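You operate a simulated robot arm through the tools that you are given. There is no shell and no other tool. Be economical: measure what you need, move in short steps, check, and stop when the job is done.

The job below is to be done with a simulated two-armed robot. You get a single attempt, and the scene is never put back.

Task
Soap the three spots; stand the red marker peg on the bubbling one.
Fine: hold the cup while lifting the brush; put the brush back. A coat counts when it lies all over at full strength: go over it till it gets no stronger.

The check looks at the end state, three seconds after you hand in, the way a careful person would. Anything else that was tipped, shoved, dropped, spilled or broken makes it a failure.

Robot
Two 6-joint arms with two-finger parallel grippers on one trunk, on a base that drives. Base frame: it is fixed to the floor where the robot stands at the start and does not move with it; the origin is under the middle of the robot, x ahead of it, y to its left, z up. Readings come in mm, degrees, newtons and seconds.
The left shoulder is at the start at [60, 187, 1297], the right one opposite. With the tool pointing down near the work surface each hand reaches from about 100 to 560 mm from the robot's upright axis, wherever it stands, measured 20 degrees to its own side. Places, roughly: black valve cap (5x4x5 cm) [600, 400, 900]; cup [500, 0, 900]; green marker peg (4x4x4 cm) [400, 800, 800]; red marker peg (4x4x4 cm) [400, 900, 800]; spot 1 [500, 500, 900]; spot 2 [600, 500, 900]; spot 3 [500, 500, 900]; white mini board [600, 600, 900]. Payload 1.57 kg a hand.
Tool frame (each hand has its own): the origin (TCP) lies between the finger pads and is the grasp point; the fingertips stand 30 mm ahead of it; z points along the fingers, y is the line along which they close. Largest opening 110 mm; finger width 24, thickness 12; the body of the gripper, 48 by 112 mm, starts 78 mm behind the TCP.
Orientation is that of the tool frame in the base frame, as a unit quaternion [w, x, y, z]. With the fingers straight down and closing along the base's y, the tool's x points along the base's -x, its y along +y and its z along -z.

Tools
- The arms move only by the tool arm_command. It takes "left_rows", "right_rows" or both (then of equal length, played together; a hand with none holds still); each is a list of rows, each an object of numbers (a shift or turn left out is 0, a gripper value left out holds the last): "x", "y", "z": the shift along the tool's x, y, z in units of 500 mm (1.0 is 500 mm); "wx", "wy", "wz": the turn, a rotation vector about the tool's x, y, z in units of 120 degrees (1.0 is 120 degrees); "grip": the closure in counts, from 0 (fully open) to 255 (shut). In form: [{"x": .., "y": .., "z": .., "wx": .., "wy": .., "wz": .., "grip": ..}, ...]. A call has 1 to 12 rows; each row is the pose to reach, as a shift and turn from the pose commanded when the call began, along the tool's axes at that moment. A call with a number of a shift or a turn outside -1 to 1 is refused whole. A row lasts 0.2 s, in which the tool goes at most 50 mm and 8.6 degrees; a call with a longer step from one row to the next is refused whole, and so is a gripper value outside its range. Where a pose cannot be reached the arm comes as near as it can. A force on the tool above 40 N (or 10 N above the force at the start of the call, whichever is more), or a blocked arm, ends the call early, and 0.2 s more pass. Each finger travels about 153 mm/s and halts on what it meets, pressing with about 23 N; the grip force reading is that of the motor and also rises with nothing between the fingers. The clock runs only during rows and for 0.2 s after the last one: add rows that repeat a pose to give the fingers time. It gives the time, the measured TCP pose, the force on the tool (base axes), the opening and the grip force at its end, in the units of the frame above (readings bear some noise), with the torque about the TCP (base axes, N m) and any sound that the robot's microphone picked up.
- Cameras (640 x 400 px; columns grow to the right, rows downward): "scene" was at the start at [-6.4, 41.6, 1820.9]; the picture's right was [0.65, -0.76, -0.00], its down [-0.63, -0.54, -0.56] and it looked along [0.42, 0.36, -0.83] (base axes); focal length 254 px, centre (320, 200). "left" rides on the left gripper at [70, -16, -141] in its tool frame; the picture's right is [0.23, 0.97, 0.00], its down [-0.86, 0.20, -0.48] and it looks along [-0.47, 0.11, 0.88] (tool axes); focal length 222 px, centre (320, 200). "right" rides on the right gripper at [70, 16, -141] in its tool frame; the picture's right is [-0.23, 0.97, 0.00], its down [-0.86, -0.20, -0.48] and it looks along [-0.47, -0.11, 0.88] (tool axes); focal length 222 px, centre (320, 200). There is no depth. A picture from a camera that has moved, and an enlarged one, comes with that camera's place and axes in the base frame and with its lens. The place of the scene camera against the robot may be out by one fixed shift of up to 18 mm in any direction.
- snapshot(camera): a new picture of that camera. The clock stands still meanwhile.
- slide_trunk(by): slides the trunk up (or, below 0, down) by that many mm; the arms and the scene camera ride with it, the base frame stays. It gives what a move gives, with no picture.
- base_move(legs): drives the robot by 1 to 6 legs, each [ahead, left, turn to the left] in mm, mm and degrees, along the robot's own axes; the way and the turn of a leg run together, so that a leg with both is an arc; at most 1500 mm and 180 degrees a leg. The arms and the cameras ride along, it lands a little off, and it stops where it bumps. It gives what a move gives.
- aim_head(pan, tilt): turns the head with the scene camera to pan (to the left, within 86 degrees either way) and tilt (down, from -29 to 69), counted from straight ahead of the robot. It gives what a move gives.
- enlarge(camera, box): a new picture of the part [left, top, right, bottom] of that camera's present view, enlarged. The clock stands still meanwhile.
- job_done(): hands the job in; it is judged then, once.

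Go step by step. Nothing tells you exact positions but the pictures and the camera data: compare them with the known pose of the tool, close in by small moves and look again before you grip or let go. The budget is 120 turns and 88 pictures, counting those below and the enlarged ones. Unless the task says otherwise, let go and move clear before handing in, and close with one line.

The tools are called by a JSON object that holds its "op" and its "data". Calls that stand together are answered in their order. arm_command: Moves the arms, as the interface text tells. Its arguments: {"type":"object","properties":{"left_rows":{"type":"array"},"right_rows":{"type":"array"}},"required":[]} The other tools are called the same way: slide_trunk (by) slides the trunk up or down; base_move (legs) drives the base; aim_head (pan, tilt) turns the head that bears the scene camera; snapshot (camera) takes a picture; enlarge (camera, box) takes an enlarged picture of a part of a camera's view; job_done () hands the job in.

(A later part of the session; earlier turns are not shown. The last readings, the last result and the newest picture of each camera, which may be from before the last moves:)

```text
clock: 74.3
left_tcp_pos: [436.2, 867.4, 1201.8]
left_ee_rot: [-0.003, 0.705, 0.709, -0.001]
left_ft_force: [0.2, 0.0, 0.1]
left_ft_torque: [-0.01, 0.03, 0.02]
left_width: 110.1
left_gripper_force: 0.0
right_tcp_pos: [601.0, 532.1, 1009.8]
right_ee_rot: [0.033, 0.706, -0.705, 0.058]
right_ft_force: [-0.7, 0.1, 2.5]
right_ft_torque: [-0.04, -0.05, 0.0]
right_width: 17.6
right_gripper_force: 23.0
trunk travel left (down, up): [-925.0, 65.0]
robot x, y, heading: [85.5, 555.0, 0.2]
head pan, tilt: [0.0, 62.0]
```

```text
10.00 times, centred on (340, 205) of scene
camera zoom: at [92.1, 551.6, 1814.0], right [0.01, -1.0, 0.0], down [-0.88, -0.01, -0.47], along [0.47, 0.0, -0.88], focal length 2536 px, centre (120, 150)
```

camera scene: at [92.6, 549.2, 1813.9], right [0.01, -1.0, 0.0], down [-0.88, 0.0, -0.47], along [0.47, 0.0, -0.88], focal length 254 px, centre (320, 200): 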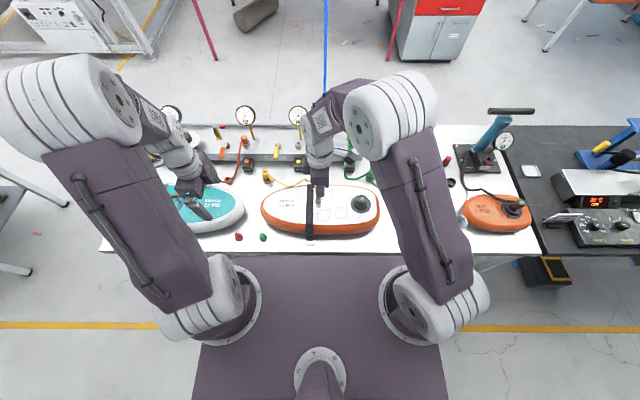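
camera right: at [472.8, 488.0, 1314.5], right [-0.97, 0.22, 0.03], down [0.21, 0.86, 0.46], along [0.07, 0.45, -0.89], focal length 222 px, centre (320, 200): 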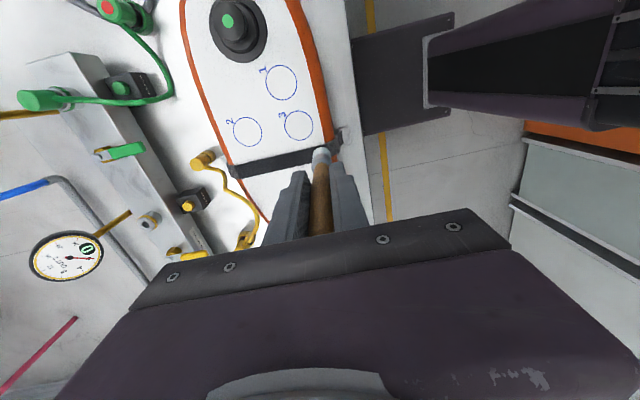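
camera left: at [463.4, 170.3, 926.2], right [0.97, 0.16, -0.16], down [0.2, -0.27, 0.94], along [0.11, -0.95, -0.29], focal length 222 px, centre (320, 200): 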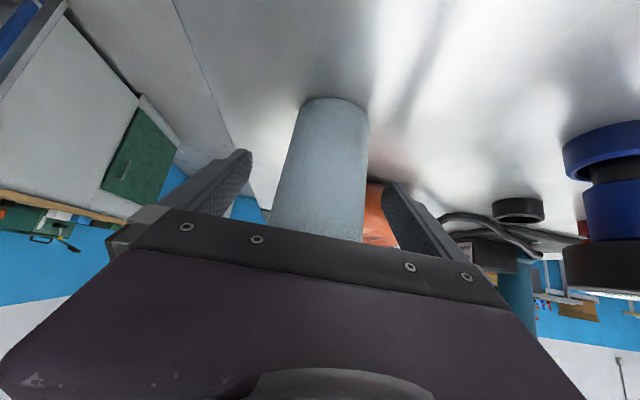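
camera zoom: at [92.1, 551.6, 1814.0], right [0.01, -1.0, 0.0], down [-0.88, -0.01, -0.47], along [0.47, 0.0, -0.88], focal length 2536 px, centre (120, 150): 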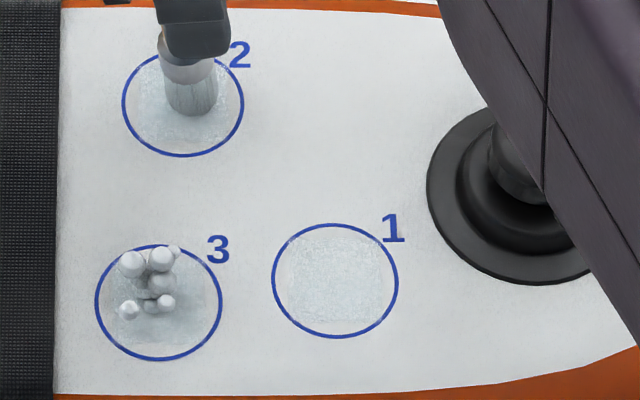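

Contact on spot 2 is about 3 mm off centre. I'll shift and run both passes, then lift.

{"op": "arm_command", "data": {"right_rows": [{"x": 0.026, "y": 0.0302, "z": 0.0037}, {"x": 0.026, "y": -0.0297, "z": 0.0056}, {"x": 0.0041, "y": -0.0299, "z": 0.0029}, {"x": 0.0038, "y": 0.0301, "z": 0.001}, {"x": -0.0161, "y": 0.0299, "z": -0.0018}, {"x": -0.0158, "y": -0.0301, "z": 0.0001}, {"x": -0.0376, "y": -0.0302, "z": -0.0022}, {"x": -0.0379, "y": 0.0297, "z": -0.0041}, {"x": -0.0338, "y": 0.0097, "z": -0.0035}, {"x": 0.0217, "y": 0.0103, "z": 0.0038}, {"x": 0.0218, "y": -0.0097, "z": 0.0045}, {"x": -0.0337, "y": -0.0103, "z": -0.0028}]}}

{"op": "arm_command", "data": {"right_rows": [{"x": 0.0001, "y": -0.02, "z": 0.0011}, {"x": -0.0002, "y": 0.04, "z": -0.0008}, {"x": 0.0157, "y": 0.0401, "z": 0.0013}, {"x": 0.016, "y": -0.0198, "z": 0.0032}, {"x": 0.0318, "y": -0.0197, "z": 0.0053}, {"x": 0.0315, "y": 0.0402, "z": 0.0034}, {"x": 0.0474, "y": 0.0404, "z": 0.0055}, {"x": 0.0477, "y": -0.0195, "z": 0.0074}, {"x": 0.0615, "y": -0.0194, "z": 0.0092}, {"x": 0.0612, "y": 0.0405, "z": 0.0073}, {"x": 0.0277, "y": 0.0102, "z": 0.0038}, {"x": 0.0227, "y": 0.0102, "z": -0.08}]}}

{"op": "arm_command", "data": {"right_rows": [{"x": -0.06, "y": 0.03, "z": -0.07}, {"x": -0.12, "y": 0.06, "z": -0.1}, {"x": -0.12, "y": 0.06, "z": -0.1}]}}

{"op": "enlarge", "data": {"camera": "right", "box": [240, 20, 400, 140]}}

```text
clock: 77.0
left_tcp_pos: [434.3, 866.5, 1202.6]
left_ee_rot: [-0.003, 0.705, 0.709, 0.0]
left_ft_force: [0.9, -0.7, 0.3]
left_ft_torque: [-0.01, -0.02, 0.01]
left_width: 110.1
left_gripper_force: 0.1
right_tcp_pos: [604.9, 547.5, 1008.7]
right_ee_rot: [0.035, 0.707, -0.704, 0.057]
right_ft_force: [-0.5, -4.4, 11.9]
right_ft_torque: [-0.42, 0.12, 0.0]
right_width: 18.1
right_gripper_force: 23.3
trunk travel left (down, up): [-925.0, 65.0]
robot x, y, heading: [86.9, 557.2, 0.3]
head pan, tilt: [0.0, 62.0]
```

```text
clock: 79.5
left_tcp_pos: [436.1, 867.2, 1201.6]
left_ee_rot: [-0.004, 0.704, 0.71, -0.001]
left_ft_force: [-0.3, -0.3, 0.1]
left_ft_torque: [-0.02, -0.03, -0.01]
left_width: 110.0
left_gripper_force: 0.1
right_tcp_pos: [596.9, 542.5, 1050.0]
right_ee_rot: [0.036, 0.707, -0.704, 0.056]
right_ft_force: [0.2, -0.6, -1.6]
right_ft_torque: [-0.04, -0.05, -0.01]
right_width: 17.8
right_gripper_force: 23.0
trunk travel left (down, up): [-925.0, 65.0]
robot x, y, heading: [91.2, 556.3, 0.4]
head pan, tilt: [0.0, 62.0]
```

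```text
clock: 80.3
left_tcp_pos: [437.0, 866.6, 1201.4]
left_ee_rot: [-0.003, 0.704, 0.71, 0.001]
left_ft_force: [0.6, -1.0, -0.5]
left_ft_torque: [0.01, 0.01, -0.04]
left_width: 110.2
left_gripper_force: 0.1
right_tcp_pos: [565.5, 607.6, 1091.0]
right_ee_rot: [0.035, 0.708, -0.703, 0.057]
right_ft_force: [0.3, 0.1, 0.8]
right_ft_torque: [0.02, -0.02, 0.01]
right_width: 17.6
right_gripper_force: 23.0
trunk travel left (down, up): [-925.0, 65.0]
robot x, y, heading: [86.6, 554.4, 0.2]
head pan, tilt: [0.0, 62.0]
```

```text
3.33 times, centred on (320, 80) of right
camera zoom: at [544.8, 556.8, 1238.9], right [-0.97, 0.22, -0.06], down [0.18, 0.91, 0.37], along [0.13, 0.35, -0.93], focal length 740 px, centre (320, 600)
```

zoom: 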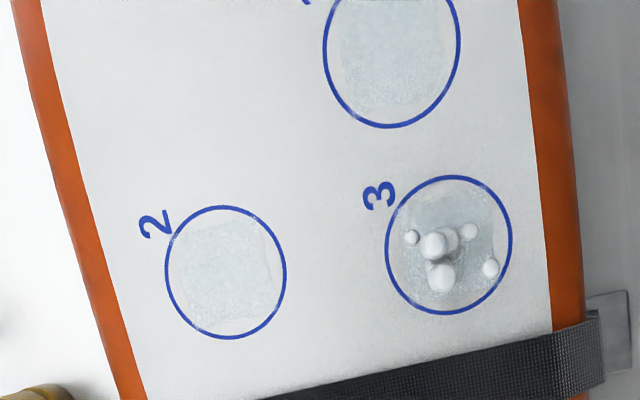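

I'll check evenness up close on spots 2 and 3.

{"op": "enlarge", "data": {"camera": "right", "box": [276, 76, 332, 126]}}

{"op": "enlarge", "data": {"camera": "right", "box": [330, 66, 386, 116]}}

{"op": "enlarge", "data": {"camera": "right", "box": [310, 10, 366, 60]}}

```text
8.00 times, centred on (304, 101) of right
camera zoom: at [544.8, 556.8, 1238.9], right [-0.97, 0.22, -0.06], down [0.18, 0.91, 0.37], along [0.13, 0.35, -0.93], focal length 1777 px, centre (448, 992)
```

zoom: 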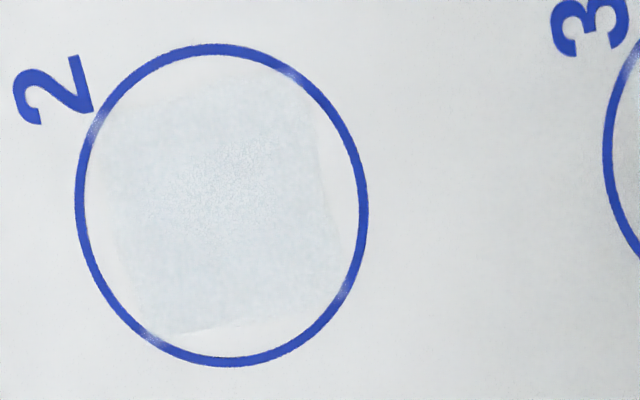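

```text
8.00 times, centred on (358, 91) of right
camera zoom: at [544.8, 556.8, 1238.9], right [-0.97, 0.22, -0.06], down [0.18, 0.91, 0.37], along [0.13, 0.35, -0.93], focal length 1777 px, centre (16, 1072)
```

zoom: 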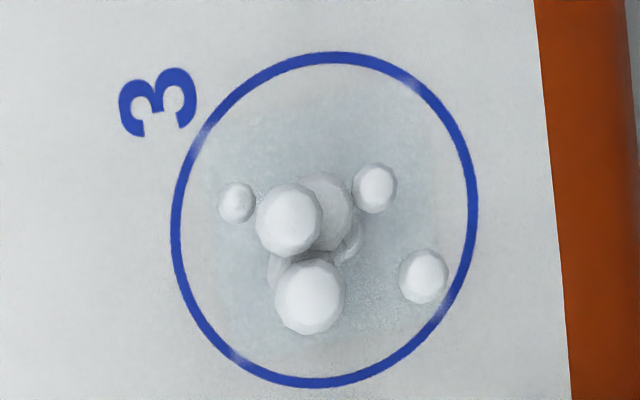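

```text
8.00 times, centred on (338, 35) of right
camera zoom: at [544.8, 556.8, 1238.9], right [-0.97, 0.22, -0.06], down [0.18, 0.91, 0.37], along [0.13, 0.35, -0.93], focal length 1777 px, centre (176, 1520)
```

zoom: 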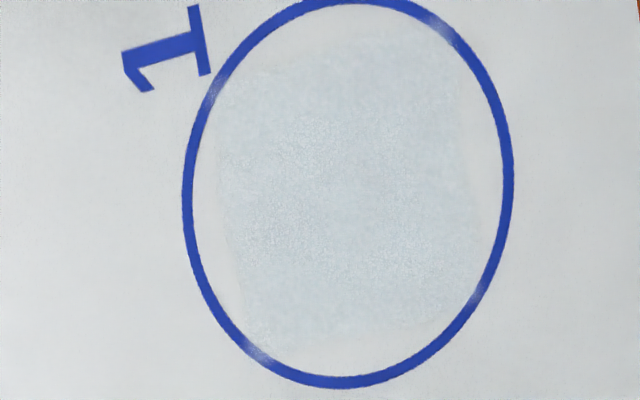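

Spots 1 and 2 look uniform. Spot 3 seems a little paler on its +y edge, so it gets one more pass reaching farther that way.

{"op": "arm_command", "data": {"right_rows": [{"x": 0.039, "y": 0.038, "z": 0.032}, {"x": 0.078, "y": 0.075, "z": 0.063}, {"x": 0.1168, "y": 0.1126, "z": 0.0946}, {"x": 0.112, "y": 0.114, "z": 0.135}, {"x": 0.106, "y": 0.115, "z": 0.176}, {"x": 0.106, "y": 0.115, "z": 0.176}]}}

{"op": "arm_command", "data": {"right_rows": [{"z": 0.001}, {"z": 0.002}]}}

{"op": "enlarge", "data": {"camera": "scene", "box": [300, 185, 364, 225]}}

```text
clock: 81.8
left_tcp_pos: [434.5, 866.5, 1202.2]
left_ee_rot: [-0.002, 0.704, 0.71, 0.0]
left_ft_force: [-0.2, 0.7, -0.5]
left_ft_torque: [-0.01, -0.02, 0.01]
left_width: 110.0
left_gripper_force: 0.1
right_tcp_pos: [511.1, 543.7, 1008.7]
right_ee_rot: [0.033, 0.708, -0.703, 0.057]
right_ft_force: [-1.4, -0.3, 7.2]
right_ft_torque: [0.06, 0.07, -0.01]
right_width: 17.5
right_gripper_force: 23.0
trunk travel left (down, up): [-925.0, 65.0]
robot x, y, heading: [88.4, 557.8, 0.2]
head pan, tilt: [0.0, 62.0]
```

```text
clock: 82.3
left_tcp_pos: [435.1, 867.2, 1201.8]
left_ee_rot: [-0.003, 0.704, 0.71, 0.001]
left_ft_force: [0.7, 0.0, 0.7]
left_ft_torque: [-0.02, 0.01, 0.03]
left_width: 110.0
left_gripper_force: 0.0
right_tcp_pos: [512.5, 544.3, 1008.2]
right_ee_rot: [0.034, 0.708, -0.703, 0.057]
right_ft_force: [-0.8, -0.4, 14.4]
right_ft_torque: [0.05, 0.01, 0.02]
right_width: 17.8
right_gripper_force: 22.7
trunk travel left (down, up): [-925.0, 65.0]
robot x, y, heading: [90.7, 557.1, 0.3]
head pan, tilt: [0.0, 62.0]
```

```text
10.00 times, centred on (332, 205) of scene
camera zoom: at [90.3, 551.7, 1814.1], right [0.01, -1.0, 0.0], down [-0.88, -0.01, -0.47], along [0.47, 0.0, -0.88], focal length 2536 px, centre (200, 150)
```

zoom: 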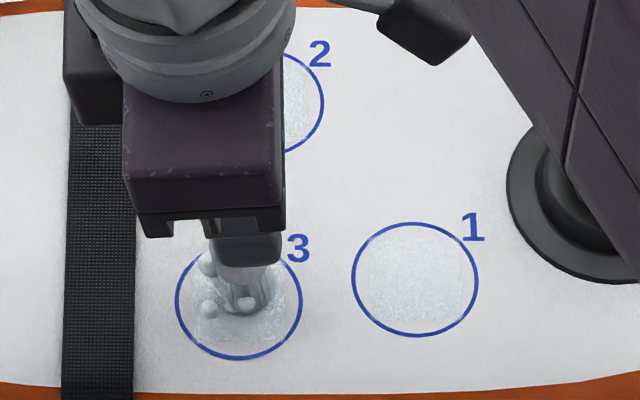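

Good firm contact. Running both passes on spot 3, reaching farther to +y.

{"op": "arm_command", "data": {"right_rows": [{"x": 0.0317, "y": 0.0302, "z": 0.0032}, {"x": 0.0319, "y": -0.0297, "z": 0.0051}, {"x": 0.0101, "y": -0.0299, "z": 0.0027}, {"x": 0.0098, "y": 0.0301, "z": 0.0009}, {"x": -0.0101, "y": 0.0299, "z": -0.0017}, {"x": -0.0098, "y": -0.0301, "z": 0.0001}, {"x": -0.0296, "y": -0.0302, "z": -0.0024}, {"x": -0.0299, "y": 0.0317, "z": -0.0043}, {"x": -0.0378, "y": 0.0317, "z": -0.0053}, {"x": -0.0377, "y": -0.0303, "z": -0.0035}, {"x": -0.0377, "y": 0.0, "z": -0.0044}, {"x": -0.0277, "y": -0.0103, "z": -0.0028}]}}

{"op": "arm_command", "data": {"right_rows": [{"x": 0.0001, "y": -0.02, "z": 0.0011}, {"x": -0.0002, "y": 0.04, "z": -0.0008}, {"x": 0.0157, "y": 0.0401, "z": 0.0013}, {"x": 0.016, "y": -0.0198, "z": 0.0032}, {"x": 0.0318, "y": -0.0197, "z": 0.0053}, {"x": 0.0315, "y": 0.0402, "z": 0.0034}, {"x": 0.0474, "y": 0.0404, "z": 0.0055}, {"x": 0.0477, "y": -0.0195, "z": 0.0074}, {"x": 0.0615, "y": -0.0194, "z": 0.0092}, {"x": 0.0612, "y": 0.0405, "z": 0.0073}, {"x": 0.0277, "y": 0.0102, "z": 0.0038}, {"x": 0.0227, "y": 0.0102, "z": -0.08}]}}

{"op": "arm_command", "data": {"right_rows": [{"x": -0.06, "y": -0.03, "z": -0.07}, {"x": -0.12, "y": -0.06, "z": -0.1}, {"x": -0.14, "y": -0.06, "z": -0.17}, {"x": -0.14, "y": -0.06, "z": -0.17}]}}

{"op": "enlarge", "data": {"camera": "right", "box": [250, 30, 410, 150]}}

```text
clock: 85.0
left_tcp_pos: [435.1, 867.4, 1202.2]
left_ee_rot: [-0.003, 0.705, 0.709, 0.0]
left_ft_force: [0.6, -0.3, 0.4]
left_ft_torque: [0.0, -0.03, 0.02]
left_width: 109.7
left_gripper_force: 0.1
right_tcp_pos: [516.2, 557.5, 1005.3]
right_ee_rot: [0.034, 0.707, -0.704, 0.056]
right_ft_force: [-0.3, 0.3, 2.9]
right_ft_torque: [0.07, 0.1, -0.04]
right_width: 17.8
right_gripper_force: 23.0
trunk travel left (down, up): [-925.0, 65.0]
robot x, y, heading: [89.6, 553.5, 0.5]
head pan, tilt: [0.0, 62.0]
```

```text
clock: 87.5
left_tcp_pos: [435.9, 867.2, 1201.3]
left_ee_rot: [-0.004, 0.704, 0.71, -0.001]
left_ft_force: [-0.2, -0.3, -0.2]
left_ft_torque: [-0.02, -0.03, 0.02]
left_width: 109.7
left_gripper_force: 0.1
right_tcp_pos: [511.7, 550.8, 1047.7]
right_ee_rot: [0.034, 0.707, -0.704, 0.057]
right_ft_force: [0.2, -0.2, 0.3]
right_ft_torque: [0.02, -0.02, 0.0]
right_width: 17.6
right_gripper_force: 23.4
trunk travel left (down, up): [-925.0, 65.0]
robot x, y, heading: [87.6, 553.8, 0.2]
head pan, tilt: [0.0, 62.0]
```

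```text
clock: 88.5
left_tcp_pos: [437.6, 865.9, 1201.8]
left_ee_rot: [-0.003, 0.704, 0.71, -0.001]
left_ft_force: [-0.5, -0.3, -0.8]
left_ft_torque: [-0.01, -0.02, -0.06]
left_width: 110.0
left_gripper_force: 0.0
right_tcp_pos: [537.7, 632.5, 1124.5]
right_ee_rot: [0.035, 0.707, -0.704, 0.057]
right_ft_force: [-0.3, -0.1, 0.0]
right_ft_torque: [-0.01, 0.03, -0.01]
right_width: 17.7
right_gripper_force: 23.2
trunk travel left (down, up): [-925.0, 65.0]
robot x, y, heading: [88.0, 555.1, 0.5]
head pan, tilt: [0.0, 62.0]
```

```text
3.33 times, centred on (330, 90) of right
camera zoom: at [516.7, 581.1, 1272.8], right [-0.97, 0.22, -0.06], down [0.18, 0.91, 0.37], along [0.13, 0.35, -0.93], focal length 740 px, centre (287, 567)
```

zoom: 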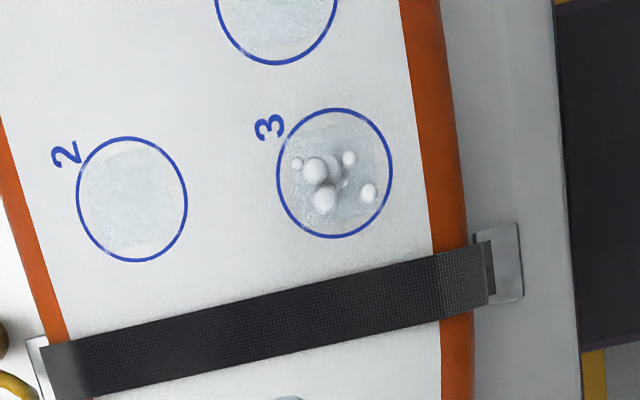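

All three spots are evenly coated. The left hand is already above the red peg, so I'll look through its camera and do the peg before driving back.

{"op": "snapshot", "data": {"camera": "left"}}

```text
26 pictures are left
camera left: at [420.6, 937.1, 1342.5], right [0.97, 0.23, 0.0], down [0.21, -0.86, 0.47], along [0.11, -0.46, -0.88], focal length 222 px, centre (320, 200)
```

left: 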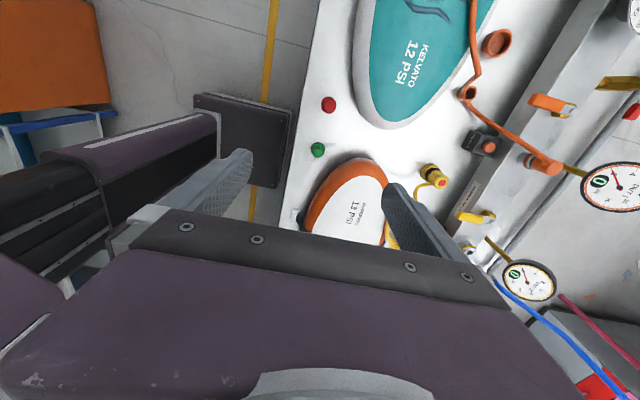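

Combining views puts the red peg at about [448, 899] and the green at [449, 797]. I'll descend above the red one for a close look.

{"op": "arm_command", "data": {"left_rows": [{"x": 0.011, "y": 0.004, "z": 0.08}, {"x": 0.022, "y": 0.008, "z": 0.16}, {"x": 0.033, "y": 0.012, "z": 0.24}, {"x": 0.044, "y": 0.016, "z": 0.32}, {"x": 0.055, "y": 0.02, "z": 0.4}, {"x": 0.065, "y": 0.022, "z": 0.484}, {"x": 0.065, "y": 0.022, "z": 0.484}]}}

{"op": "enlarge", "data": {"camera": "left", "box": [240, 100, 400, 220]}}

```text
clock: 90.2
left_tcp_pos: [446.9, 899.8, 959.4]
left_ee_rot: [-0.002, 0.705, 0.709, -0.002]
left_ft_force: [-0.3, -0.3, 1.7]
left_ft_torque: [-0.01, 0.01, 0.0]
left_width: 110.0
left_gripper_force: 0.0
right_tcp_pos: [538.3, 632.2, 1123.8]
right_ee_rot: [0.035, 0.708, -0.703, 0.057]
right_ft_force: [-0.4, 0.1, -0.3]
right_ft_torque: [-0.03, 0.03, 0.0]
right_width: 17.5
right_gripper_force: 22.6
trunk travel left (down, up): [-925.0, 65.0]
robot x, y, heading: [84.9, 556.0, 0.2]
head pan, tilt: [0.0, 62.0]
```

```text
3.33 times, centred on (320, 160) of left
camera zoom: at [431.2, 970.3, 1099.9], right [0.97, 0.23, 0.0], down [0.21, -0.86, 0.47], along [0.11, -0.46, -0.88], focal length 740 px, centre (320, 333)
```

zoom: 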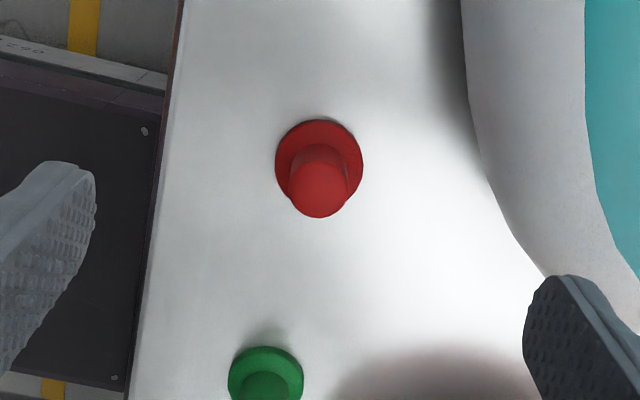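

The peg (flange with knob, 40 mm high) is at [448, 897.5]. I'll narrow the fingers and go down around the knob, above the flange, then close.

{"op": "arm_command", "data": {"left_rows": [{"grip": 116}, {"x": -0.002, "y": 0.001, "z": 0.06, "grip": 116}, {"x": -0.0046, "y": 0.002, "z": 0.12}, {"x": -0.0046, "y": 0.002, "z": 0.17}, {"x": -0.0046, "y": 0.002, "z": 0.195}, {"x": -0.0046, "y": 0.002, "z": 0.195}]}}

{"op": "enlarge", "data": {"camera": "left", "box": [240, 100, 400, 220]}}

```text
clock: 91.5
left_tcp_pos: [447.0, 898.3, 862.2]
left_ee_rot: [-0.004, 0.705, 0.71, -0.001]
left_ft_force: [0.4, 0.2, 1.2]
left_ft_torque: [0.01, -0.04, -0.02]
left_width: 59.6
left_gripper_force: 0.0
right_tcp_pos: [539.0, 633.0, 1122.9]
right_ee_rot: [0.034, 0.707, -0.704, 0.057]
right_ft_force: [0.9, 0.6, -0.5]
right_ft_torque: [0.0, 0.01, -0.01]
right_width: 17.4
right_gripper_force: 22.5
trunk travel left (down, up): [-925.0, 65.0]
robot x, y, heading: [89.7, 556.4, 0.3]
head pan, tilt: [0.0, 62.0]
```

```text
3.33 times, centred on (320, 160) of left
camera zoom: at [431.4, 968.2, 1002.6], right [0.97, 0.23, 0.0], down [0.21, -0.86, 0.47], along [0.11, -0.46, -0.88], focal length 740 px, centre (320, 333)
```

zoom: 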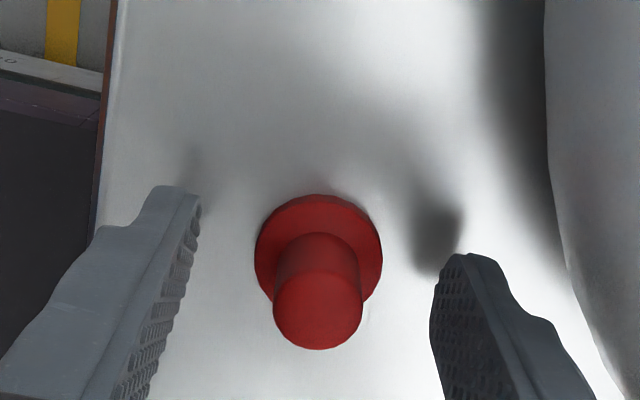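

Centred on the knob. Closing, then lifting straight up.

{"op": "arm_command", "data": {"left_rows": [{"grip": 170}, {"grip": 255}, {"grip": 255}, {"grip": 255}]}}

{"op": "arm_command", "data": {"left_rows": [{"z": -0.03}, {"z": -0.1}, {"z": -0.18}, {"z": -0.26}, {"z": -0.32}]}}

{"op": "enlarge", "data": {"camera": "left", "box": [220, 100, 420, 225]}}

```text
clock: 92.5
left_tcp_pos: [446.5, 898.2, 862.4]
left_ee_rot: [-0.003, 0.705, 0.71, 0.0]
left_ft_force: [-0.3, 0.4, 0.6]
left_ft_torque: [-0.01, -0.01, 0.01]
left_width: 19.6
left_gripper_force: 22.9
right_tcp_pos: [537.9, 632.8, 1123.8]
right_ee_rot: [0.035, 0.707, -0.704, 0.057]
right_ft_force: [-0.4, 1.0, 0.4]
right_ft_torque: [0.0, 0.03, 0.0]
right_width: 17.5
right_gripper_force: 22.2
trunk travel left (down, up): [-925.0, 65.0]
robot x, y, heading: [90.2, 560.5, 0.4]
head pan, tilt: [0.0, 62.0]
```

```text
clock: 93.8
left_tcp_pos: [447.2, 898.4, 1024.3]
left_ee_rot: [-0.002, 0.704, 0.71, -0.001]
left_ft_force: [0.2, -0.3, -0.4]
left_ft_torque: [0.0, -0.01, -0.01]
left_width: 19.6
left_gripper_force: 23.1
right_tcp_pos: [538.1, 632.3, 1125.0]
right_ee_rot: [0.035, 0.707, -0.704, 0.056]
right_ft_force: [-0.9, 0.7, -0.3]
right_ft_torque: [0.03, 0.02, 0.01]
right_width: 17.6
right_gripper_force: 23.4
trunk travel left (down, up): [-925.0, 65.0]
robot x, y, heading: [84.2, 556.0, 0.3]
head pan, tilt: [0.0, 62.0]
```

```text
3.20 times, centred on (320, 162) of left
camera zoom: at [431.0, 968.3, 1164.5], right [0.97, 0.23, 0.0], down [0.21, -0.86, 0.47], along [0.11, -0.46, -0.88], focal length 711 px, centre (320, 320)
```

zoom: 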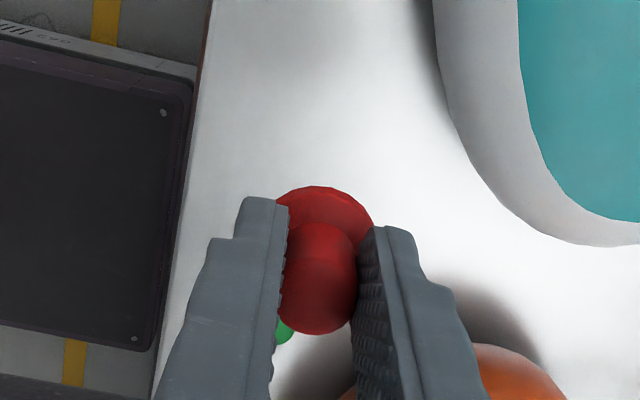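

The peg is held upright (19.6 mm). I'll move the right hand with the brush off to the right, then carry the peg over spot 3.

{"op": "arm_command", "data": {"right_rows": [{"x": 0.077, "y": 0.017, "z": -0.03}, {"x": 0.154, "y": 0.034, "z": -0.04}, {"x": 0.231, "y": 0.051, "z": -0.045}, {"x": 0.308, "y": 0.068, "z": -0.05}, {"x": 0.385, "y": 0.086, "z": -0.052}, {"x": 0.462, "y": 0.103, "z": -0.054}, {"x": 0.539, "y": 0.12, "z": -0.055}, {"x": 0.615, "y": 0.137, "z": -0.056}, {"x": 0.615, "y": 0.137, "z": -0.056}]}}

{"op": "arm_command", "data": {"left_rows": [{"x": -0.079, "y": 0.013, "z": -0.03}, {"x": -0.158, "y": 0.027, "z": -0.05}, {"x": -0.238, "y": 0.04, "z": -0.065}, {"x": -0.317, "y": 0.053, "z": -0.072}, {"x": -0.396, "y": 0.067, "z": -0.072}, {"x": -0.475, "y": 0.08, "z": -0.072}, {"x": -0.554, "y": 0.093, "z": -0.072}, {"x": -0.634, "y": 0.107, "z": -0.072}, {"x": -0.713, "y": 0.12, "z": -0.072}, {"x": -0.713, "y": 0.12, "z": -0.072}]}}

{"op": "enlarge", "data": {"camera": "left", "box": [220, 80, 420, 205]}}

{"op": "enlarge", "data": {"camera": "scene", "box": [280, 160, 380, 225]}}

```text
clock: 95.8
left_tcp_pos: [446.5, 898.6, 1022.7]
left_ee_rot: [-0.004, 0.705, 0.71, -0.001]
left_ft_force: [-0.5, 0.4, -0.2]
left_ft_torque: [-0.01, 0.0, 0.02]
left_width: 19.5
left_gripper_force: 22.7
right_tcp_pos: [469.6, 331.8, 1189.8]
right_ee_rot: [0.034, 0.708, -0.703, 0.056]
right_ft_force: [-0.4, -0.4, -0.5]
right_ft_torque: [0.0, 0.01, 0.02]
right_width: 17.6
right_gripper_force: 23.4
trunk travel left (down, up): [-925.0, 65.0]
robot x, y, heading: [89.9, 557.8, 0.1]
head pan, tilt: [0.0, 62.0]
```

```text
clock: 98.0
left_tcp_pos: [509.4, 542.2, 1056.3]
left_ee_rot: [-0.003, 0.705, 0.709, -0.001]
left_ft_force: [-0.3, 0.0, -0.3]
left_ft_torque: [-0.01, -0.01, -0.02]
left_width: 19.3
left_gripper_force: 23.1
right_tcp_pos: [470.4, 331.4, 1190.1]
right_ee_rot: [0.034, 0.707, -0.704, 0.057]
right_ft_force: [0.1, 0.4, -1.0]
right_ft_torque: [-0.02, 0.01, -0.03]
right_width: 17.8
right_gripper_force: 23.2
trunk travel left (down, up): [-925.0, 65.0]
robot x, y, heading: [90.3, 558.7, 0.7]
head pan, tilt: [0.0, 62.0]
```

```text
3.20 times, centred on (320, 142) of left
camera zoom: at [493.6, 611.2, 1196.6], right [0.97, 0.23, 0.0], down [0.21, -0.86, 0.47], along [0.11, -0.46, -0.88], focal length 711 px, centre (320, 384)
```

zoom: 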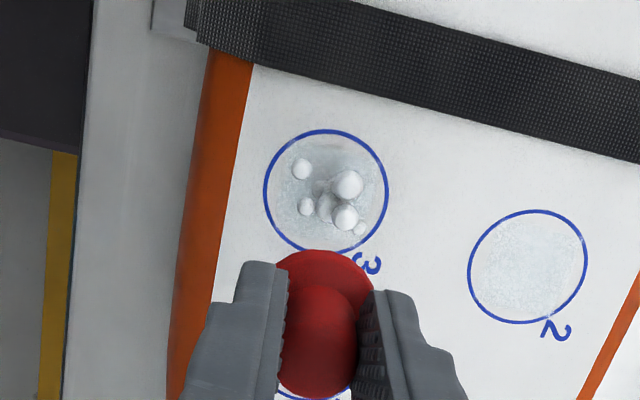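

```text
6.15 times, centred on (330, 192) of scene
camera zoom: at [92.6, 552.2, 1813.9], right [0.01, -1.0, 0.0], down [-0.88, -0.01, -0.47], along [0.47, 0.0, -0.88], focal length 1561 px, centre (258, 246)
```

zoom: 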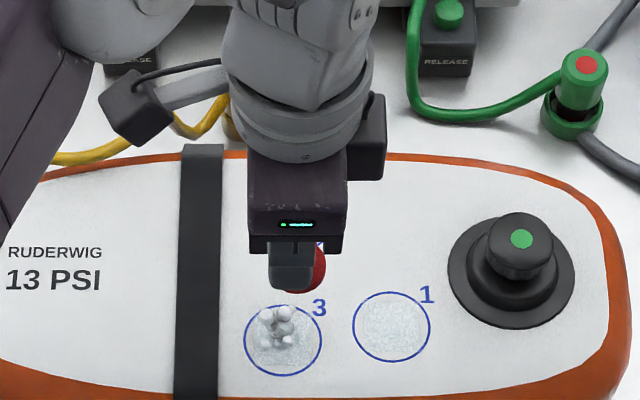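

The peg hangs about 6 mm to −y and 3 mm to −x of spot 3's centre. I'll correct that and lower to about 20 mm above.

{"op": "arm_command", "data": {"left_rows": [{"x": 0.006, "y": 0.003, "z": 0.05}, {"x": 0.012, "y": 0.006, "z": 0.1}, {"x": 0.012, "y": 0.006, "z": 0.14}, {"x": 0.012, "y": 0.006, "z": 0.162}, {"x": 0.012, "y": 0.006, "z": 0.162}]}}

{"op": "enlarge", "data": {"camera": "left", "box": [240, 90, 400, 190]}}

{"op": "enlarge", "data": {"camera": "scene", "box": [300, 175, 364, 225]}}

```text
clock: 99.2
left_tcp_pos: [512.2, 548.1, 975.6]
left_ee_rot: [-0.003, 0.705, 0.71, -0.001]
left_ft_force: [0.2, -0.6, -0.3]
left_ft_torque: [-0.01, -0.03, 0.01]
left_width: 19.5
left_gripper_force: 22.7
right_tcp_pos: [470.9, 330.2, 1189.7]
right_ee_rot: [0.034, 0.707, -0.704, 0.057]
right_ft_force: [0.8, 0.1, 0.3]
right_ft_torque: [0.0, 0.0, 0.01]
right_width: 17.5
right_gripper_force: 23.1
trunk travel left (down, up): [-925.0, 65.0]
robot x, y, heading: [91.6, 556.0, 0.4]
head pan, tilt: [0.0, 62.0]
```

```text
4.00 times, centred on (320, 140) of left
camera zoom: at [496.7, 618.1, 1115.9], right [0.97, 0.23, 0.0], down [0.21, -0.86, 0.47], along [0.11, -0.46, -0.88], focal length 888 px, centre (320, 440)
```

zoom: 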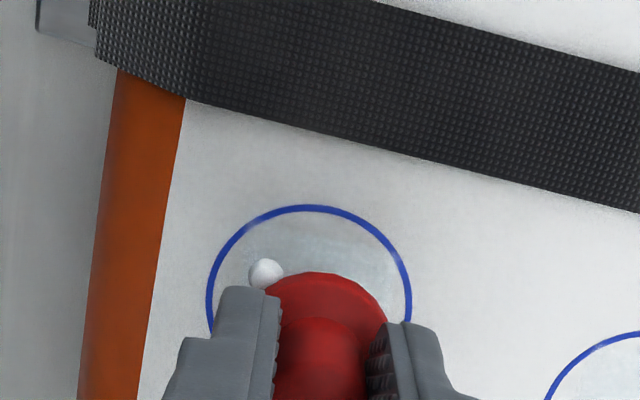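

```text
8.00 times, centred on (332, 200) of scene
camera zoom: at [92.8, 551.6, 1813.9], right [0.01, -1.0, 0.0], down [-0.88, -0.01, -0.47], along [0.47, 0.0, -0.88], focal length 2029 px, centre (224, 200)
```

zoom: 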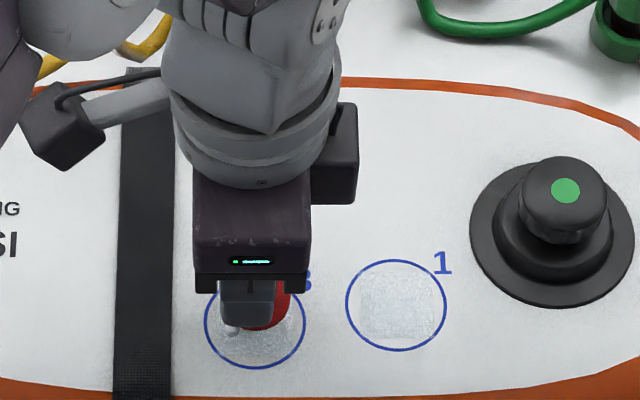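

Aligned in y. I'll shift 3 mm to −x and lower to just above the surface, then ease down to contact.

{"op": "arm_command", "data": {"left_rows": [{"y": -0.006, "z": 0.018}, {"y": -0.006, "z": 0.035}, {"y": -0.006, "z": 0.035}]}}

{"op": "arm_command", "data": {"left_rows": [{"z": 0.003}, {"z": 0.005}]}}

{"op": "arm_command", "data": {"left_rows": [{"z": 0.001}, {"z": 0.003}]}}

```text
clock: 100.0
left_tcp_pos: [510.6, 548.2, 958.2]
left_ee_rot: [-0.002, 0.705, 0.709, -0.001]
left_ft_force: [0.0, 0.2, -0.7]
left_ft_torque: [-0.02, -0.02, 0.03]
left_width: 19.4
left_gripper_force: 23.4
right_tcp_pos: [469.7, 331.0, 1189.7]
right_ee_rot: [0.035, 0.707, -0.704, 0.057]
right_ft_force: [0.3, 0.1, -0.4]
right_ft_torque: [0.01, -0.04, 0.0]
right_width: 17.8
right_gripper_force: 23.4
trunk travel left (down, up): [-925.0, 65.0]
robot x, y, heading: [88.8, 556.0, 0.4]
head pan, tilt: [0.0, 62.0]
```

```text
clock: 100.5
left_tcp_pos: [509.0, 548.7, 956.1]
left_ee_rot: [-0.003, 0.705, 0.709, -0.001]
left_ft_force: [-0.2, -0.6, -0.8]
left_ft_torque: [0.04, 0.01, -0.02]
left_width: 19.3
left_gripper_force: 22.5
right_tcp_pos: [471.6, 329.7, 1189.4]
right_ee_rot: [0.035, 0.707, -0.704, 0.056]
right_ft_force: [-0.4, 0.1, -0.8]
right_ft_torque: [-0.01, -0.01, -0.01]
right_width: 17.6
right_gripper_force: 23.1
trunk travel left (down, up): [-925.0, 65.0]
robot x, y, heading: [89.3, 555.6, 0.2]
head pan, tilt: [0.0, 62.0]
```

```text
clock: 101.2
left_tcp_pos: [509.4, 548.1, 954.1]
left_ee_rot: [-0.003, 0.704, 0.71, 0.0]
left_ft_force: [-0.6, 0.2, -0.5]
left_ft_torque: [-0.03, 0.01, -0.03]
left_width: 19.6
left_gripper_force: 22.9
right_tcp_pos: [470.0, 329.9, 1190.3]
right_ee_rot: [0.035, 0.707, -0.704, 0.056]
right_ft_force: [-0.1, -0.9, -0.1]
right_ft_torque: [0.0, -0.02, 0.0]
right_width: 17.6
right_gripper_force: 22.9
trunk travel left (down, up): [-925.0, 65.0]
robot x, y, heading: [87.7, 554.5, 0.4]
head pan, tilt: [0.0, 62.0]
```

No contact yet at TCP z 954. I'll continue down in small steps.

{"op": "arm_command", "data": {"left_rows": [{"z": 0.002}, {"z": 0.003}]}}

{"op": "arm_command", "data": {"left_rows": [{"z": 0.002}, {"z": 0.003}]}}

{"op": "arm_command", "data": {"left_rows": [{"z": 0.001}, {"z": 0.002}]}}

{"op": "enlarge", "data": {"camera": "left", "box": [240, 90, 400, 190]}}

```text
clock: 101.8
left_tcp_pos: [510.4, 548.4, 952.3]
left_ee_rot: [-0.004, 0.704, 0.71, -0.001]
left_ft_force: [-0.2, 0.4, -0.5]
left_ft_torque: [0.0, 0.0, 0.02]
left_width: 19.3
left_gripper_force: 23.3
right_tcp_pos: [469.5, 330.4, 1189.2]
right_ee_rot: [0.034, 0.708, -0.704, 0.057]
right_ft_force: [-0.4, 0.8, -0.1]
right_ft_torque: [-0.01, 0.02, -0.03]
right_width: 17.6
right_gripper_force: 23.0
trunk travel left (down, up): [-925.0, 65.0]
robot x, y, heading: [88.9, 556.1, 0.5]
head pan, tilt: [0.0, 62.0]
```

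```text
clock: 102.3
left_tcp_pos: [509.3, 548.5, 953.1]
left_ee_rot: [-0.002, 0.705, 0.71, 0.0]
left_ft_force: [0.3, 2.4, 10.1]
left_ft_torque: [0.1, -0.01, 0.0]
left_width: 19.4
left_gripper_force: 22.5
right_tcp_pos: [469.4, 331.3, 1191.0]
right_ee_rot: [0.034, 0.707, -0.704, 0.056]
right_ft_force: [0.1, 0.7, 0.7]
right_ft_torque: [0.02, -0.01, -0.02]
right_width: 17.6
right_gripper_force: 23.4
trunk travel left (down, up): [-925.0, 65.0]
robot x, y, heading: [87.2, 553.2, 0.3]
head pan, tilt: [0.0, 62.0]
```

```text
clock: 103.0
left_tcp_pos: [509.5, 548.4, 951.8]
left_ee_rot: [-0.002, 0.704, 0.71, 0.0]
left_ft_force: [2.9, 1.8, 23.3]
left_ft_torque: [-0.01, -0.06, 0.03]
left_width: 19.3
left_gripper_force: 23.0
right_tcp_pos: [468.3, 331.6, 1190.4]
right_ee_rot: [0.034, 0.708, -0.703, 0.057]
right_ft_force: [-0.1, -0.4, -1.0]
right_ft_torque: [0.02, -0.02, -0.01]
right_width: 17.5
right_gripper_force: 22.8
trunk travel left (down, up): [-925.0, 65.0]
robot x, y, heading: [90.0, 560.0, 0.3]
head pan, tilt: [0.0, 62.0]
```

```text
4.00 times, centred on (320, 140) of left
camera zoom: at [493.4, 618.6, 1092.4], right [0.97, 0.23, 0.0], down [0.21, -0.85, 0.48], along [0.11, -0.46, -0.88], focal length 888 px, centre (320, 440)
```

zoom: 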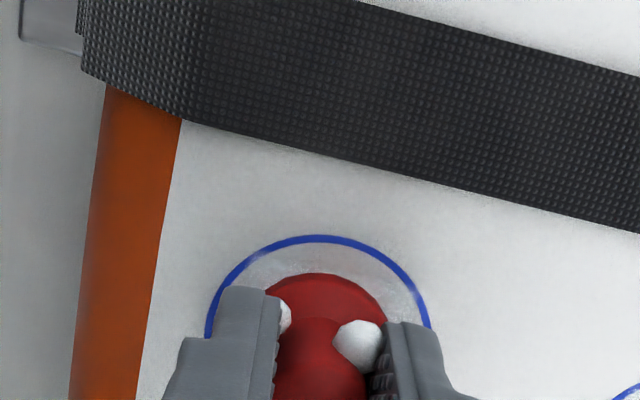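

The peg is seated and concentric with the circle. I'll ease the pressure, open, and rise straight up.

{"op": "arm_command", "data": {"left_rows": [{"z": -0.002, "grip": 255}, {"z": -0.003, "grip": 200}, {"z": -0.003, "grip": 150}, {"z": -0.003, "grip": 116}, {"z": -0.003, "grip": 116}, {"z": -0.05}, {"z": -0.12}, {"z": -0.2}, {"z": -0.28}]}}

{"op": "enlarge", "data": {"camera": "left", "box": [240, 90, 400, 190]}}

```text
clock: 105.0
left_tcp_pos: [509.6, 548.0, 1091.5]
left_ee_rot: [-0.003, 0.705, 0.709, -0.001]
left_ft_force: [0.7, 0.9, 0.1]
left_ft_torque: [-0.01, -0.03, 0.01]
left_width: 60.0
left_gripper_force: 0.0
right_tcp_pos: [470.1, 330.7, 1189.8]
right_ee_rot: [0.034, 0.707, -0.704, 0.057]
right_ft_force: [-0.3, -0.3, -0.9]
right_ft_torque: [0.01, -0.05, 0.02]
right_width: 17.7
right_gripper_force: 22.6
trunk travel left (down, up): [-925.0, 65.0]
robot x, y, heading: [90.7, 555.0, 0.3]
head pan, tilt: [0.0, 62.0]
```

```text
4.00 times, centred on (320, 140) of left
camera zoom: at [494.4, 617.9, 1231.8], right [0.97, 0.23, 0.0], down [0.21, -0.86, 0.47], along [0.11, -0.46, -0.88], focal length 888 px, centre (320, 440)
```

zoom: 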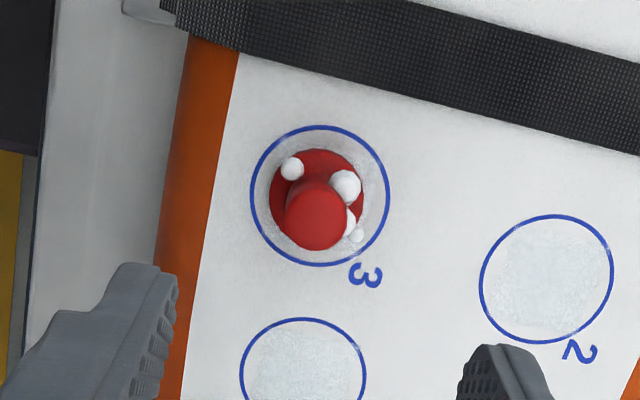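

The red peg stands squarely on spot 3. Now I'll move the left hand off to the left, recentre the right hand, and drive back to the cup.

{"op": "arm_command", "data": {"left_rows": [{"x": 0.04, "z": -0.07}, {"x": 0.1, "y": -0.01, "z": -0.13}, {"x": 0.17, "y": -0.03, "z": -0.18}, {"x": 0.25, "y": -0.05, "z": -0.2}, {"x": 0.33, "y": -0.07, "z": -0.216}, {"x": 0.41, "y": -0.09, "z": -0.216}, {"x": 0.49, "y": -0.11, "z": -0.216}, {"x": 0.56, "y": -0.13, "z": -0.216}, {"x": 0.624, "y": -0.135, "z": -0.216}, {"x": 0.624, "y": -0.135, "z": -0.216}]}}

{"op": "arm_command", "data": {"right_rows": [{"x": -0.07, "y": -0.003, "z": -0.009}, {"x": -0.14, "y": -0.006, "z": -0.018}, {"x": -0.21, "y": -0.01, "z": -0.027}, {"x": -0.28, "y": -0.013, "z": -0.036}, {"x": -0.35, "y": -0.016, "z": -0.045}, {"x": -0.426, "y": -0.02, "z": -0.055}, {"x": -0.426, "y": -0.02, "z": -0.055}]}}

{"op": "base_move", "data": {"legs": [[0, -535, -0.3]]}}

{"op": "enlarge", "data": {"camera": "right", "box": [240, 80, 400, 200]}}

{"op": "enlarge", "data": {"camera": "scene", "box": [270, 140, 370, 240]}}

```text
clock: 107.2
left_tcp_pos: [440.4, 860.0, 1199.8]
left_ee_rot: [-0.004, 0.705, 0.71, -0.001]
left_ft_force: [0.5, 0.3, 0.2]
left_ft_torque: [-0.03, -0.02, 0.0]
left_width: 59.9
left_gripper_force: 0.0
right_tcp_pos: [470.9, 330.7, 1189.2]
right_ee_rot: [0.035, 0.708, -0.703, 0.057]
right_ft_force: [-1.0, -0.1, -0.4]
right_ft_torque: [0.03, -0.01, -0.01]
right_width: 17.7
right_gripper_force: 23.2
trunk travel left (down, up): [-925.0, 65.0]
robot x, y, heading: [90.2, 553.9, 0.4]
head pan, tilt: [0.0, 62.0]
```

```text
clock: 108.8
left_tcp_pos: [441.3, 859.6, 1199.2]
left_ee_rot: [-0.003, 0.705, 0.71, -0.001]
left_ft_force: [0.5, 1.4, -0.4]
left_ft_torque: [0.02, 0.03, 0.02]
left_width: 59.9
left_gripper_force: 0.0
right_tcp_pos: [477.0, 544.0, 1190.0]
right_ee_rot: [0.035, 0.708, -0.704, 0.057]
right_ft_force: [1.1, -1.0, -0.1]
right_ft_torque: [0.0, -0.01, 0.03]
right_width: 17.8
right_gripper_force: 22.5
trunk travel left (down, up): [-925.0, 65.0]
robot x, y, heading: [85.5, 558.7, 0.4]
head pan, tilt: [0.0, 62.0]
```

```text
clock: 111.9
left_tcp_pos: [443.5, 321.8, 1199.5]
left_ee_rot: [-0.003, 0.707, 0.707, -0.002]
left_ft_force: [0.1, 1.2, 0.7]
left_ft_torque: [-0.01, 0.0, -0.03]
left_width: 59.8
left_gripper_force: 0.1
right_tcp_pos: [480.3, 5.6, 1190.4]
right_ee_rot: [-0.035, -0.705, 0.706, -0.057]
right_ft_force: [0.0, -0.1, -0.2]
right_ft_torque: [-0.03, -0.02, 0.01]
right_width: 17.5
right_gripper_force: 23.3
trunk travel left (down, up): [-925.0, 65.0]
robot x, y, heading: [93.1, 19.3, 0.1]
head pan, tilt: [0.0, 62.0]
```

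```text
3.33 times, centred on (320, 140) of right
camera zoom: at [458.1, -44.6, 1338.2], right [-0.97, 0.22, -0.06], down [0.19, 0.91, 0.37], along [0.14, 0.35, -0.93], focal length 740 px, centre (320, 400)
```

zoom: 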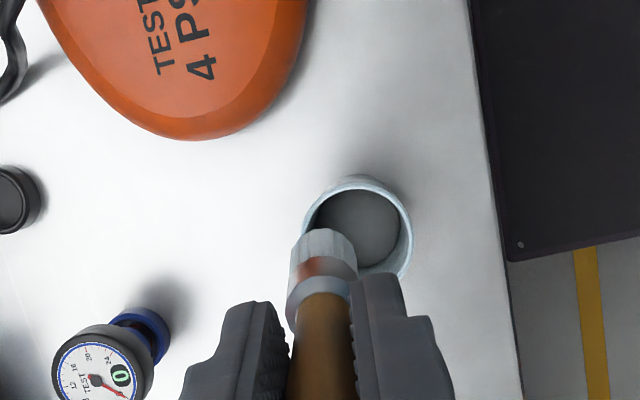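

```text
4.00 times, centred on (320, 190) of scene
camera zoom: at [93.7, 17.1, 1813.9], right [0.0, -1.0, 0.0], down [-0.88, 0.0, -0.47], along [0.47, 0.0, -0.88], focal length 1014 px, centre (320, 240)
```

zoom: 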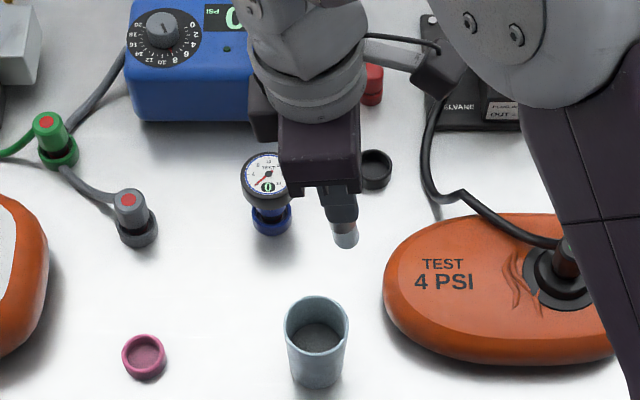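

The cup stands at [479, 20], and the brush tip is about at [479, 3]. I'll centre over the cup and lower to just above the rim.

{"op": "arm_command", "data": {"right_rows": [{"x": -0.0327, "z": -0.0043}, {"x": -0.044, "y": 0.003, "z": 0.08}, {"x": -0.055, "y": 0.005, "z": 0.165}, {"x": -0.066, "y": 0.008, "z": 0.25}, {"x": -0.077, "y": 0.01, "z": 0.333}, {"x": -0.077, "y": 0.01, "z": 0.333}]}}

{"op": "enlarge", "data": {"camera": "right", "box": [260, 80, 380, 180]}}

{"op": "enlarge", "data": {"camera": "scene", "box": [290, 180, 350, 240]}}

```text
clock: 113.3
left_tcp_pos: [444.0, 318.6, 1199.5]
left_ee_rot: [-0.003, 0.707, 0.707, -0.001]
left_ft_force: [0.0, -0.3, 0.8]
left_ft_torque: [-0.03, -0.01, 0.02]
left_width: 59.8
left_gripper_force: 0.0
right_tcp_pos: [479.1, 19.7, 1021.3]
right_ee_rot: [-0.035, -0.705, 0.706, -0.056]
right_ft_force: [0.2, -0.6, -0.5]
right_ft_torque: [-0.03, -0.04, 0.01]
right_width: 17.7
right_gripper_force: 23.4
trunk travel left (down, up): [-925.0, 65.0]
robot x, y, heading: [91.6, 20.6, -0.0]
head pan, tilt: [0.0, 62.0]
```

```text
4.00 times, centred on (320, 130) of right
camera zoom: at [457.9, -29.7, 1169.0], right [-0.97, 0.22, -0.06], down [0.19, 0.91, 0.37], along [0.14, 0.35, -0.93], focal length 888 px, centre (320, 480)
```

zoom: 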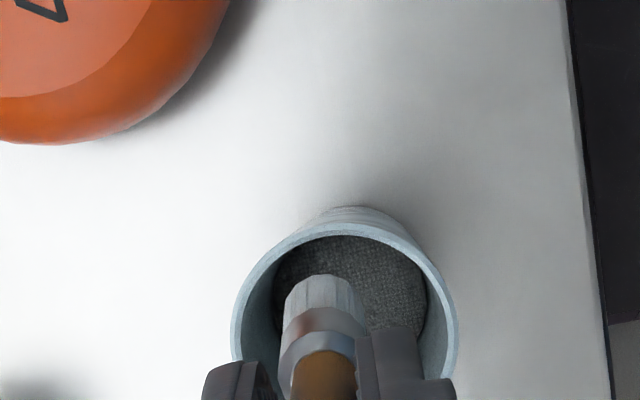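

```text
6.67 times, centred on (320, 210) of scene
camera zoom: at [93.6, 14.1, 1813.9], right [0.0, -1.0, 0.0], down [-0.88, 0.0, -0.47], along [0.47, 0.0, -0.88], focal length 1691 px, centre (320, 133)
```

zoom: 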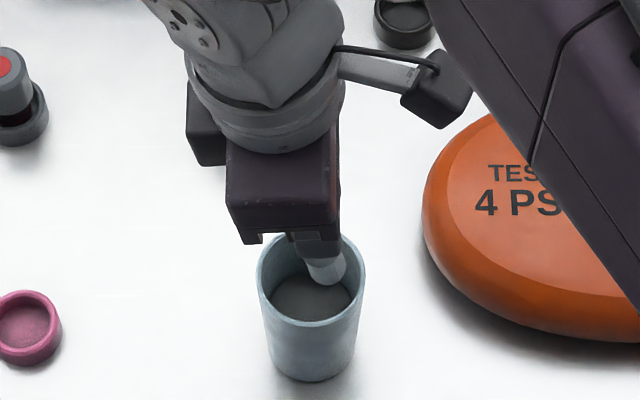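

The brush end is about 6 mm to −y of the cup axis, with a slight lean. I'll straighten it and lower into the cup.

{"op": "arm_command", "data": {"right_rows": [{"x": -0.003, "y": 0.004, "z": 0.0, "wy": -0.022}, {"x": -0.008, "y": 0.005, "z": 0.04, "wy": -0.022}, {"x": -0.0137, "y": 0.0065, "z": 0.081, "wy": -0.022}, {"x": -0.0137, "y": 0.0065, "z": 0.081, "wy": -0.022}]}}

{"op": "arm_command", "data": {"right_rows": [{"z": 0.004}, {"z": 0.006}]}}

{"op": "enlarge", "data": {"camera": "scene", "box": [290, 180, 350, 240]}}

```text
clock: 114.3
left_tcp_pos: [444.1, 319.8, 1199.6]
left_ee_rot: [-0.004, 0.707, 0.707, 0.0]
left_ft_force: [-0.1, -0.1, -0.1]
left_ft_torque: [0.0, -0.03, 0.01]
left_width: 60.0
left_gripper_force: 0.0
right_tcp_pos: [478.4, 22.5, 979.2]
right_ee_rot: [-0.018, -0.706, 0.707, -0.04]
right_ft_force: [0.2, 0.1, -1.2]
right_ft_torque: [-0.01, -0.01, -0.01]
right_width: 17.6
right_gripper_force: 23.1
trunk travel left (down, up): [-925.0, 65.0]
robot x, y, heading: [92.4, 16.1, -0.3]
head pan, tilt: [0.0, 62.0]
```

```text
clock: 114.9
left_tcp_pos: [443.0, 319.6, 1199.9]
left_ee_rot: [-0.003, 0.707, 0.708, -0.001]
left_ft_force: [-0.9, -1.0, -0.6]
left_ft_torque: [-0.02, 0.02, 0.01]
left_width: 60.0
left_gripper_force: 0.0
right_tcp_pos: [479.8, 23.0, 976.1]
right_ee_rot: [-0.019, -0.706, 0.707, -0.041]
right_ft_force: [0.7, 0.3, -0.7]
right_ft_torque: [0.0, 0.0, 0.01]
right_width: 17.3
right_gripper_force: 23.5
trunk travel left (down, up): [-925.0, 65.0]
robot x, y, heading: [90.5, 21.8, 0.2]
head pan, tilt: [0.0, 62.0]
```

```text
6.67 times, centred on (320, 210) of scene
camera zoom: at [93.7, 14.5, 1813.9], right [0.0, -1.0, 0.0], down [-0.88, 0.0, -0.47], along [0.47, 0.0, -0.88], focal length 1691 px, centre (320, 133)
```

zoom: 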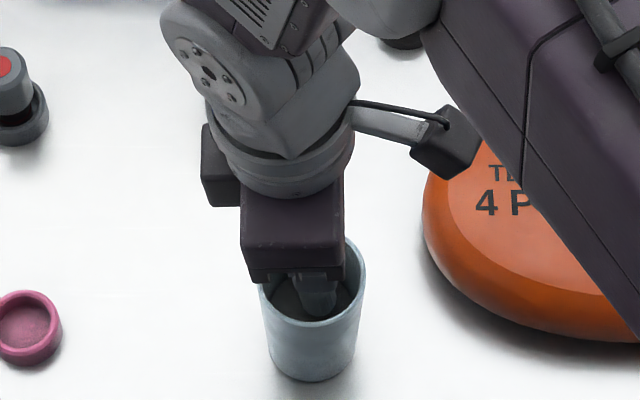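

The brush is inside the cup without touching the rim. I'll lower in small steps until it touches the floor.

{"op": "arm_command", "data": {"right_rows": [{"z": 0.004}, {"z": 0.008}]}}

{"op": "arm_command", "data": {"right_rows": [{"z": 0.004}, {"z": 0.006}]}}

{"op": "arm_command", "data": {"right_rows": [{"z": 0.003}, {"z": 0.006}]}}

```text
clock: 115.5
left_tcp_pos: [443.5, 318.9, 1199.6]
left_ee_rot: [-0.003, 0.707, 0.707, -0.001]
left_ft_force: [-0.5, -0.3, -0.1]
left_ft_torque: [-0.01, -0.01, -0.03]
left_width: 59.9
left_gripper_force: 0.1
right_tcp_pos: [478.0, 22.5, 971.5]
right_ee_rot: [0.019, 0.707, -0.706, 0.041]
right_ft_force: [0.2, 1.0, -0.4]
right_ft_torque: [-0.03, -0.03, 0.0]
right_width: 18.0
right_gripper_force: 22.9
trunk travel left (down, up): [-925.0, 65.0]
robot x, y, heading: [91.1, 16.2, -0.3]
head pan, tilt: [0.0, 62.0]
```

```text
clock: 116.1
left_tcp_pos: [442.3, 320.0, 1198.9]
left_ee_rot: [-0.003, 0.707, 0.707, 0.0]
left_ft_force: [-0.3, -1.1, 0.0]
left_ft_torque: [-0.01, -0.01, 0.01]
left_width: 59.9
left_gripper_force: 0.1
right_tcp_pos: [477.4, 22.0, 967.8]
right_ee_rot: [-0.018, -0.706, 0.707, -0.04]
right_ft_force: [0.5, -0.7, 1.3]
right_ft_torque: [-0.04, -0.04, -0.01]
right_width: 17.6
right_gripper_force: 22.9
trunk travel left (down, up): [-925.0, 65.0]
robot x, y, heading: [90.5, 21.5, -0.1]
head pan, tilt: [0.0, 62.0]
```

```text
clock: 116.7
left_tcp_pos: [441.8, 319.5, 1199.7]
left_ee_rot: [-0.002, 0.708, 0.707, 0.0]
left_ft_force: [0.1, 1.0, -0.7]
left_ft_torque: [-0.01, -0.01, 0.0]
left_width: 60.0
left_gripper_force: 0.1
right_tcp_pos: [478.5, 22.1, 967.1]
right_ee_rot: [0.015, 0.706, -0.706, 0.041]
right_ft_force: [0.7, 0.1, 24.2]
right_ft_torque: [0.11, 0.04, -0.01]
right_width: 17.8
right_gripper_force: 23.2
trunk travel left (down, up): [-925.0, 65.0]
robot x, y, heading: [89.1, 16.5, -0.2]
head pan, tilt: [0.0, 62.0]
```

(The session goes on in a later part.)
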